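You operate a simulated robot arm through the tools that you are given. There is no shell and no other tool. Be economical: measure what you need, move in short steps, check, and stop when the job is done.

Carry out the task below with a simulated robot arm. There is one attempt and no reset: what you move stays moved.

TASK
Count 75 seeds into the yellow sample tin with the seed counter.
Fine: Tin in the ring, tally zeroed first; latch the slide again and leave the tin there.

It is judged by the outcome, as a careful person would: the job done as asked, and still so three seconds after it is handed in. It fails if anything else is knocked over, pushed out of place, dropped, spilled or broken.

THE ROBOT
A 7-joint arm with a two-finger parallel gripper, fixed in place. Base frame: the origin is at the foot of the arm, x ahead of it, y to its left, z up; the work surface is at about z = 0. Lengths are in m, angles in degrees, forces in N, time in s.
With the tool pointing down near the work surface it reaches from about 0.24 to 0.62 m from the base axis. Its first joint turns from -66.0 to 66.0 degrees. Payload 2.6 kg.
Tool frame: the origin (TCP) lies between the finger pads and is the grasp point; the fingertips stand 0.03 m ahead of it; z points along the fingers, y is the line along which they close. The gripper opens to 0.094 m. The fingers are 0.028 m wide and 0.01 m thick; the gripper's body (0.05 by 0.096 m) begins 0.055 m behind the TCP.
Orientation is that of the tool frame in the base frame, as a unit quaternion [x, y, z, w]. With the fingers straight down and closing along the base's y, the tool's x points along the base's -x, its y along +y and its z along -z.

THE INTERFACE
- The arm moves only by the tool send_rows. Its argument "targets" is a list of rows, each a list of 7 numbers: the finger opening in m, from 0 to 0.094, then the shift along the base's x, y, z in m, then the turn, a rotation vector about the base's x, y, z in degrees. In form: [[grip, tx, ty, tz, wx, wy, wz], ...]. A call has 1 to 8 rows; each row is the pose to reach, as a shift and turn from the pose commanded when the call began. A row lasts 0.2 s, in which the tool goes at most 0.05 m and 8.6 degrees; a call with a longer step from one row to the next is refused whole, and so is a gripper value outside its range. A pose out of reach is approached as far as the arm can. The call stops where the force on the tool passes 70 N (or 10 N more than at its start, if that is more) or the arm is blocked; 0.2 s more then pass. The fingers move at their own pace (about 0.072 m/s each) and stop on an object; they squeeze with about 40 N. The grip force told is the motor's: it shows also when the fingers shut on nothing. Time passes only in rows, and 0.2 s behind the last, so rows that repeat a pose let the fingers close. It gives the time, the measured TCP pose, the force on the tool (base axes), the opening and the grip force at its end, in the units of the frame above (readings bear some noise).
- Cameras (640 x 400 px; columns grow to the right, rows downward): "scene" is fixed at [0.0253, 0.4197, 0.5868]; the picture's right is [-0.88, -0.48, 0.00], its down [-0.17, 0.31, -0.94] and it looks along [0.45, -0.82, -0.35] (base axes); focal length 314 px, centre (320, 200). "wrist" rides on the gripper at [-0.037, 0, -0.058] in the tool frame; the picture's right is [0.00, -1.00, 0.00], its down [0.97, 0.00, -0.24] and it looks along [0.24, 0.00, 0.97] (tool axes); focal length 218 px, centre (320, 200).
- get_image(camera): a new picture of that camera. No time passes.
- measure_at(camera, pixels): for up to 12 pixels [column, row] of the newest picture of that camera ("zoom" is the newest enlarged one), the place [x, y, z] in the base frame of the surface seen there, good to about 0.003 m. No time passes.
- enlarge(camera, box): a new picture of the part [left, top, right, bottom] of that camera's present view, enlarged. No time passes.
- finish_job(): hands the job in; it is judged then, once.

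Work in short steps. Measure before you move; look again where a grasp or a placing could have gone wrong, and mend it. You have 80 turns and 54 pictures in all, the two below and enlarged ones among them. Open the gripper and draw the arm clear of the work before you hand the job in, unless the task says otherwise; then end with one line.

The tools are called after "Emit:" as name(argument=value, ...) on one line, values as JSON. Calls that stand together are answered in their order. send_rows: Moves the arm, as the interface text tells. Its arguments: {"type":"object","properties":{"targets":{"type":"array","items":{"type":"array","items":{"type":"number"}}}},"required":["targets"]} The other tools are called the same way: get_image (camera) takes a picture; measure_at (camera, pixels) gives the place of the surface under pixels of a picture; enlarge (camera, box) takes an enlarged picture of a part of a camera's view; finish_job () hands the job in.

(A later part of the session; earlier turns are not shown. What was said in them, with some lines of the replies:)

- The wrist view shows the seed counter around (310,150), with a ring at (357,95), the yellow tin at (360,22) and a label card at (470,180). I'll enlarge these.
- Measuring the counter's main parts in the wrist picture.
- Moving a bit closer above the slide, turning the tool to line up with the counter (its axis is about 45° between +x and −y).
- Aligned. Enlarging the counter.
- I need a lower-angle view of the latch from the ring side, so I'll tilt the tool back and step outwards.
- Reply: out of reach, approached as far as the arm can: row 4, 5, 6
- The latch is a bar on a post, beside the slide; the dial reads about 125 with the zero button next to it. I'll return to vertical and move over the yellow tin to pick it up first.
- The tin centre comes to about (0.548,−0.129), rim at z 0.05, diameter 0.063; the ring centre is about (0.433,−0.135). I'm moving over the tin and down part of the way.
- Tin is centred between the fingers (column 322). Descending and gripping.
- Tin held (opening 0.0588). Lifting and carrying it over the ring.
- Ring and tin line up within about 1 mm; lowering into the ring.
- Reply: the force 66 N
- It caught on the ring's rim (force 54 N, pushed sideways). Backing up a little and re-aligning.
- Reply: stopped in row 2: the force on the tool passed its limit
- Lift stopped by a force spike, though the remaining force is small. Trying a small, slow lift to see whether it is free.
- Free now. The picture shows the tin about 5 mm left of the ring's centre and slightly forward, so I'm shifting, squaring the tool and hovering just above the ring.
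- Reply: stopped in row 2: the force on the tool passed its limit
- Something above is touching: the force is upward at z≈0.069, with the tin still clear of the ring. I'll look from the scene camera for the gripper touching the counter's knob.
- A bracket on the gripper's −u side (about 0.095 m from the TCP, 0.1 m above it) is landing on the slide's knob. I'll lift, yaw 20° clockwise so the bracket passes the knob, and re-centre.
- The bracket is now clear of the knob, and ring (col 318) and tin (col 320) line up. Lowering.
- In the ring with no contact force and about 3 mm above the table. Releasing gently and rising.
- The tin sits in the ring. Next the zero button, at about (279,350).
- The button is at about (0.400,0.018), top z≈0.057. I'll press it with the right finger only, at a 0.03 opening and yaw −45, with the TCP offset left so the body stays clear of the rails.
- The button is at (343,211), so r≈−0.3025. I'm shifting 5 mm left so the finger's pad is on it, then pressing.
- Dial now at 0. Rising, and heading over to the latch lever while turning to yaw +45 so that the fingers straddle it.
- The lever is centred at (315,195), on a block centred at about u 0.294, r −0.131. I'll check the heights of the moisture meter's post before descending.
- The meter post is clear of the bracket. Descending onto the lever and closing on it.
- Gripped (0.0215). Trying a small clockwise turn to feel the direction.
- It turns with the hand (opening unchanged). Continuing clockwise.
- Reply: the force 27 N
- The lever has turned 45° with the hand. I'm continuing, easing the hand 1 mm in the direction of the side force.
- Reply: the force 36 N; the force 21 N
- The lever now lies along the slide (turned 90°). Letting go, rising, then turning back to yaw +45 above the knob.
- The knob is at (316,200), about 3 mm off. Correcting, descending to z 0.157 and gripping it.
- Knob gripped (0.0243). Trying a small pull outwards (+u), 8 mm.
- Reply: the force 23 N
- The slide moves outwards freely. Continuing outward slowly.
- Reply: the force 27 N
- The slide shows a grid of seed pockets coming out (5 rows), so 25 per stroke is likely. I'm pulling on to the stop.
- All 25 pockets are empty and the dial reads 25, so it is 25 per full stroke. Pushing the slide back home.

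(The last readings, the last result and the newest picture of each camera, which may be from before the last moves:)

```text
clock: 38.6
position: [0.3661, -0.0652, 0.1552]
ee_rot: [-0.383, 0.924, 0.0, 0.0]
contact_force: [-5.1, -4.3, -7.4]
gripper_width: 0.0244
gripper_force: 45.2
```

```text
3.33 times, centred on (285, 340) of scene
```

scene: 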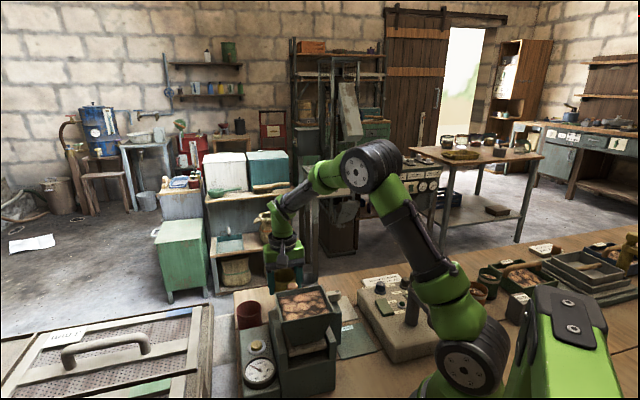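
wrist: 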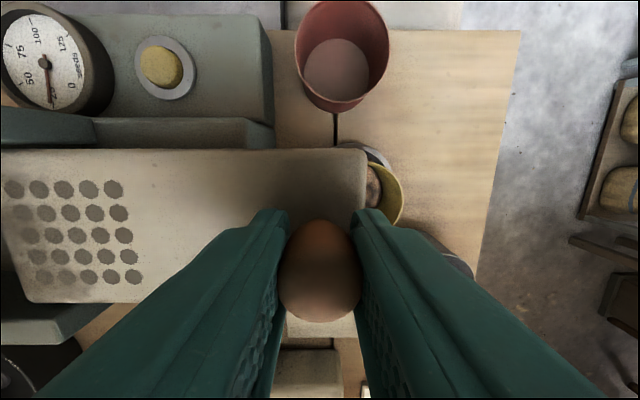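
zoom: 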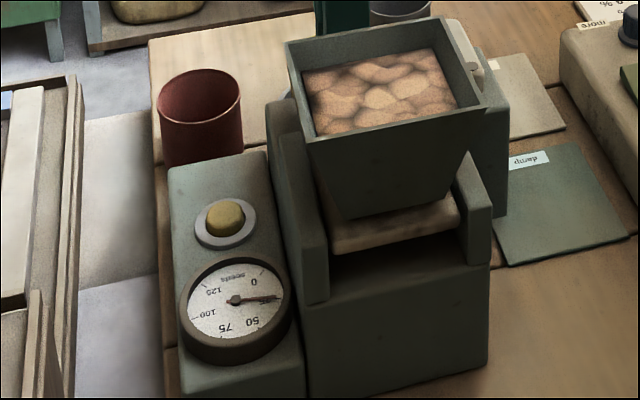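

Dial reads 25 and the slide is home. Second stroke: out, to the same end point.

Emit:
send_rows(targets=[[0.016, 0.009, -0.009, 0, 0, 0, 0], [0.016, 0.018, -0.018, 0, 0, 0, 0], [0.016, 0.027, -0.027, 0, 0, 0, 0], [0.016, 0.036, -0.036, 0, 0, 0, 0], [0.016, 0.042, -0.042, 0, 0, 0, 0], [0.016, 0.0462, -0.0462, 0, 0, 0, 0], [0.016, 0.0462, -0.0462, 0, 0, 0, 0], [0.016, 0.0462, -0.0462, 0, 0, 0, 0]])

Emit:
get_image(camera="wrist")

```text
clock: 40.5
position: [0.4121, -0.1109, 0.1564]
ee_rot: [-0.383, 0.924, 0.0, 0.0]
contact_force: [-25.5, 3.7, 2.4]
gripper_width: 0.0246
gripper_force: 45.7
```

```text
16 pictures are left
```

wrist: 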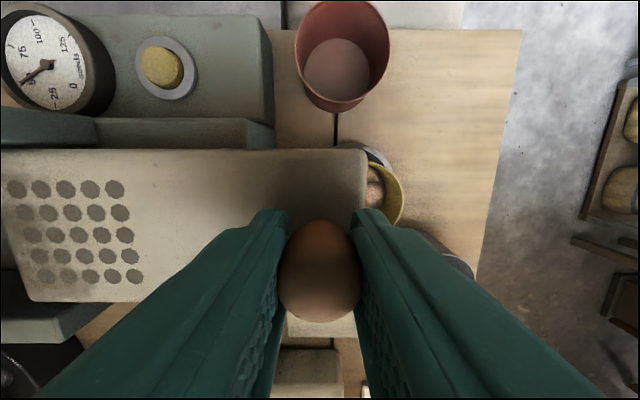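

The dial is at 50 and the pockets are empty. Pushing back home again.

Emit:
send_rows(targets=[[0.016, -0.009, 0.009, 0, 0, 0, 0], [0.016, -0.018, 0.018, 0, 0, 0, 0], [0.016, -0.027, 0.027, 0, 0, 0, 0], [0.016, -0.036, 0.036, 0, 0, 0, 0], [0.016, -0.042, 0.042, 0, 0, 0, 0], [0.016, -0.0462, 0.0462, 0, 0, 0, 0], [0.016, -0.0462, 0.0462, 0, 0, 0, 0], [0.016, -0.0462, 0.0462, 0, 0, 0, 0]])

Emit:
send_rows(targets=[[0.016, 0.009, -0.009, 0, 0, 0, 0], [0.016, 0.018, -0.018, 0, 0, 0, 0], [0.016, 0.027, -0.027, 0, 0, 0, 0], [0.016, 0.036, -0.036, 0, 0, 0, 0], [0.016, 0.042, -0.042, 0, 0, 0, 0], [0.016, 0.0462, -0.0462, 0, 0, 0, 0], [0.016, 0.0462, -0.0462, 0, 0, 0, 0], [0.016, 0.0462, -0.0462, 0, 0, 0, 0]])

Emit:
get_image(camera="wrist")

```text
clock: 42.2
position: [0.3669, -0.067, 0.155]
ee_rot: [-0.383, 0.924, -0.001, 0.001]
contact_force: [-4.9, -4.5, -8.4]
gripper_width: 0.0244
gripper_force: 44.3
```

```text
clock: 44.0
position: [0.4128, -0.1123, 0.1558]
ee_rot: [-0.383, 0.924, 0.0, 0.0]
contact_force: [-9.5, -0.8, -12.9]
gripper_width: 0.0244
gripper_force: 45.3
```

```text
15 pictures are left
```

wrist: 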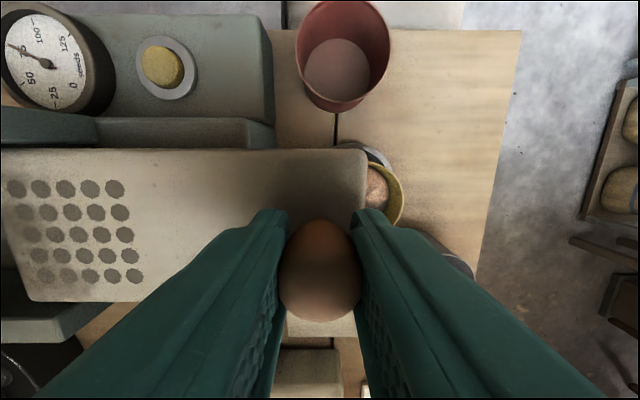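

The dial is at 75. Pushing home for the last time, slightly firmer, then releasing the knob.

Emit:
send_rows(targets=[[0.016, -0.009, 0.009, 0, 0, 0, 0], [0.016, -0.018, 0.018, 0, 0, 0, 0], [0.016, -0.027, 0.027, 0, 0, 0, 0], [0.016, -0.036, 0.036, 0, 0, 0, 0], [0.016, -0.042, 0.042, 0, 0, 0, 0], [0.016, -0.0462, 0.0462, 0, 0, 0, 0], [0.016, -0.0472, 0.0472, 0, 0, 0, 0], [0.016, -0.0472, 0.0472, 0, 0, 0, 0]])

Emit:
send_rows(targets=[[0.06, 0, 0, 0, 0, 0, 0], [0.06, 0, 0, 0, 0, 0, 0], [0.06, 0, 0, 0.03, 0, 0, 0], [0.06, 0, 0, 0.075, 0, 0, 0], [0.06, 0, 0, 0.085, 0, 0, 0]])

Emit:
get_image(camera="wrist")

```text
clock: 45.9
position: [0.3656, -0.0644, 0.1558]
ee_rot: [-0.383, 0.924, -0.001, 0.0]
contact_force: [-4.6, -5.1, -18.2]
gripper_width: 0.0247
gripper_force: 44.9
```

```text
clock: 47.0
position: [0.3644, -0.0638, 0.2413]
ee_rot: [-0.382, 0.924, 0.0, 0.002]
contact_force: [0.0, 0.4, 0.2]
gripper_width: 0.0599
gripper_force: 0.1
```

```text
14 pictures are left
```

wrist: 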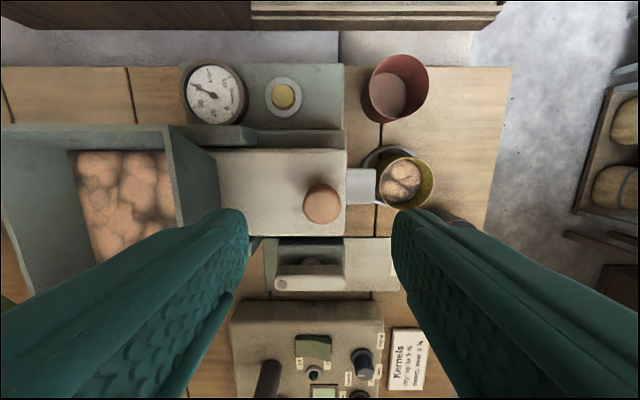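

The slide is home (edge at col 347, flush as before), the dial is at 75, and the seeds are in the tin. Going to the lever, turning back to yaw −45.

Emit:
send_rows(targets=[[0.06, -0.015, -0.012, 0, 0, 0, -8], [0.06, -0.03, -0.024, 0, 0, 0, -16], [0.06, -0.045, -0.036, 0, 0, 0, -24], [0.06, -0.0632, -0.052, 0, 0, 0, -32], [0.06, -0.0632, -0.052, 0, 0, 0, -40], [0.06, -0.0632, -0.052, 0, 0, 0, -48], [0.06, -0.0632, -0.052, 0, 0, 0, -56], [0.06, -0.0632, -0.052, 0, 0, 0, -64]])

Emit:
send_rows(targets=[[0.06, 0, 0, 0, 0, 0, -8], [0.06, 0, 0, 0, 0, 0, -16], [0.06, 0, 0, 0, 0, 0, -24], [0.06, 0, 0, -0.02, 0, 0, -26], [0.06, 0, 0, -0.02, 0, 0, -26]])

Emit:
get_image(camera="wrist")

```text
clock: 48.9
position: [0.3024, -0.1169, 0.2432]
ee_rot: [0.166, 0.986, -0.002, 0.0]
contact_force: [-0.2, 0.2, 0.3]
gripper_width: 0.0597
gripper_force: 0.0
```

```text
clock: 50.0
position: [0.3021, -0.1166, 0.2206]
ee_rot: [0.382, 0.924, -0.002, 0.0]
contact_force: [0.2, -0.4, -0.1]
gripper_width: 0.06
gripper_force: 0.1
```

```text
13 pictures are left
```

wrist: 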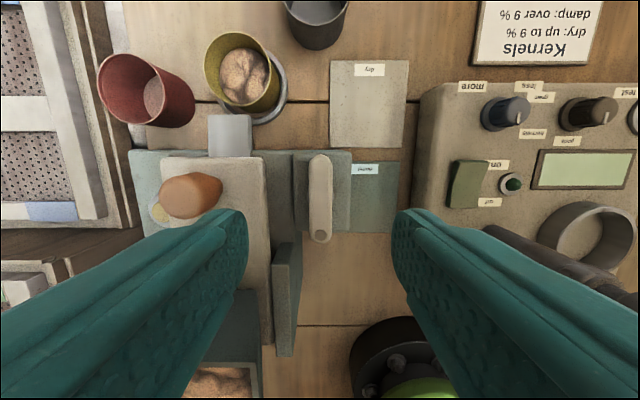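

The lever is centred at column 320. Descending and gripping.

Emit:
send_rows(targets=[[0.06, -0.0004, 0.001, -0.04, 0, 0, 0], [0.06, -0.0004, 0.001, -0.075, 0, 0, 0], [0.06, -0.0004, 0.001, -0.0865, 0, 0, 0], [0.016, -0.0004, 0.001, -0.0865, 0, 0, 0], [0.016, -0.0004, 0.001, -0.0865, 0, 0, 0], [0.016, -0.0004, 0.001, -0.0865, 0, 0, 0]])

Emit:
send_rows(targets=[[0.016, 0, 0, 0, 0, 0, 7], [0.016, 0, 0, 0, 0, 0, 14], [0.016, 0, 0, 0, 0, 0, 21], [0.016, 0, 0, 0, 0, 0, 28], [0.016, 0, 0, 0, 0, 0, 28]])

```text
clock: 51.5
position: [0.3017, -0.1169, 0.1364]
ee_rot: [0.383, 0.924, -0.003, -0.001]
contact_force: [-9.9, -10.0, -2.5]
gripper_width: 0.0218
gripper_force: 45.4
```

```text
clock: 52.6
position: [0.3017, -0.1151, 0.1359]
ee_rot: [0.148, 0.989, -0.001, 0.001]
contact_force: [-16.4, -8.3, 26.0]
gripper_width: 0.0218
gripper_force: 44.9
```

Turning well. Continuing to the original angle.

Emit:
send_rows(targets=[[0.016, -0.0007, -0.0003, 0, 0, 0, 7], [0.016, -0.0007, -0.0003, 0, 0, 0, 14], [0.016, -0.0007, -0.0003, 0, 0, 0, 21], [0.016, -0.0007, -0.0003, 0, 0, 0, 28], [0.016, -0.0007, -0.0003, 0, 0, 0, 28]])

Emit:
send_rows(targets=[[0.016, 0, 0, 0, 0, 0, 7], [0.016, 0, 0, 0, 0, 0, 14], [0.016, 0, 0, 0, 0, 0, 21], [0.016, 0, 0, 0, 0, 0, 28], [0.016, 0, 0, 0, 0, 0, 33.5], [0.016, 0, 0, 0, 0, 0, 33.5]])

```text
clock: 53.9
position: [0.303, -0.116, 0.1339]
ee_rot: [-0.097, 0.995, 0.0, 0.0]
contact_force: [-17.2, 5.5, 33.6]
gripper_width: 0.0215
gripper_force: 44.7
```

```text
clock: 55.2
position: [0.3022, -0.115, 0.1352]
ee_rot: [-0.38, 0.925, 0.0, 0.001]
contact_force: [-4.1, 20.3, 33.9]
gripper_width: 0.0217
gripper_force: 45.4
```

Emit:
send_rows(targets=[[0.016, 0, 0, 0, 0, 0, 1], [0.016, 0, 0, 0, 0, 0, 1], [0.05, 0, 0, 0, 0, 0, 1], [0.05, 0, 0, 0, 0, 0, 1], [0.05, 0, 0, 0.04, 0, 0, 1], [0.05, 0, 0, 0.085, 0, 0, 1], [0.05, 0, 0, 0.11, 0, 0, 1]])

Emit:
get_image(camera="wrist")

```text
clock: 56.9
position: [0.3008, -0.1177, 0.2435]
ee_rot: [-0.387, 0.922, -0.001, 0.002]
contact_force: [-0.6, -0.2, 0.1]
gripper_width: 0.0497
gripper_force: 0.2
```

```text
12 pictures are left
```

wrist: 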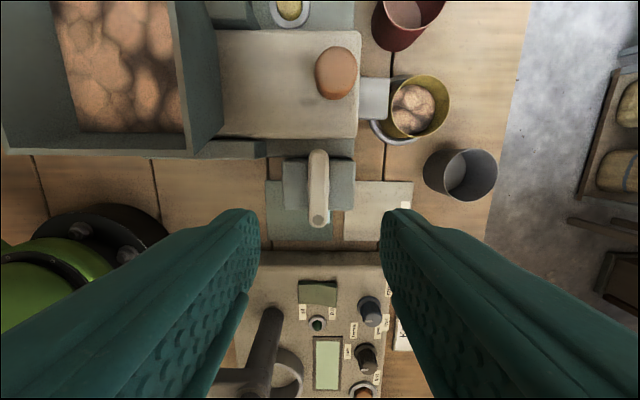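

The lever is back across, as at the start. Drawing the arm up and clear, then checking.

Emit:
send_rows(targets=[[0.08, 0, 0, 0.045, 0, 0, -8], [0.094, 0, 0.01, 0.09, 0, 0, -16], [0.094, 0, 0.02, 0.135, 0, 0, -24], [0.094, 0, 0.04, 0.17, 0, 0, -32], [0.094, 0, 0.06, 0.19, 0, 0, -40]])

Emit:
enlarge(camera="scene", box=[220, 260, 380, 400])

Emit:
enlarge(camera="wrist", box=[220, 0, 440, 220])

```text
clock: 58.0
position: [0.3023, -0.0561, 0.4353]
ee_rot: [-0.047, 0.999, -0.001, 0.002]
contact_force: [-0.5, -0.2, 0.6]
gripper_width: 0.0943
gripper_force: 0.0
```

```text
2.86 times, centred on (300, 330) of scene
```

zoom: 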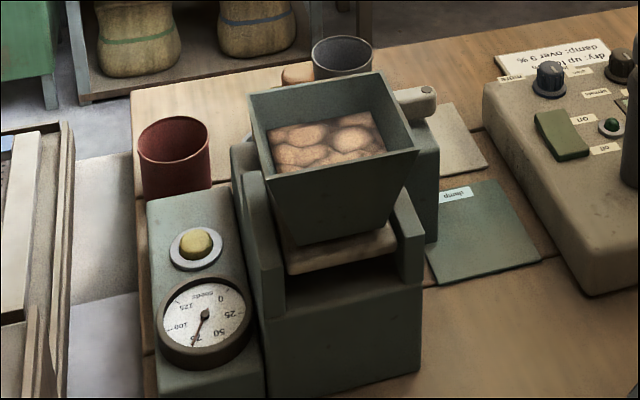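

```text
1.82 times, centred on (330, 110) of wrist
```

zoom: 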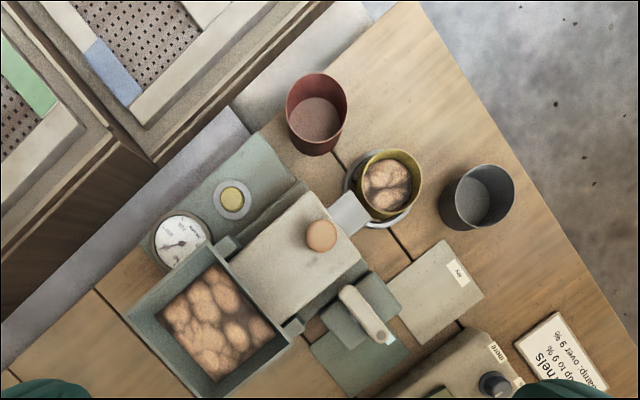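

The dial reads 75, the tin sits in the ring with the seeds, the lever is latched and nothing else has moved. Handing in.

Emit:
finish_job()

```text
The job is handed in.
```

I zeroed the tally and counted 75 seeds into the yellow tin in three full strokes of 25. The tin is in the ring, the slide is home and latched again, and the dial reads 75. While I was placing the tin, the gripper's bracket pressed briefly on the slide's knob. I saw no damage, and the slide worked normally afterwards.
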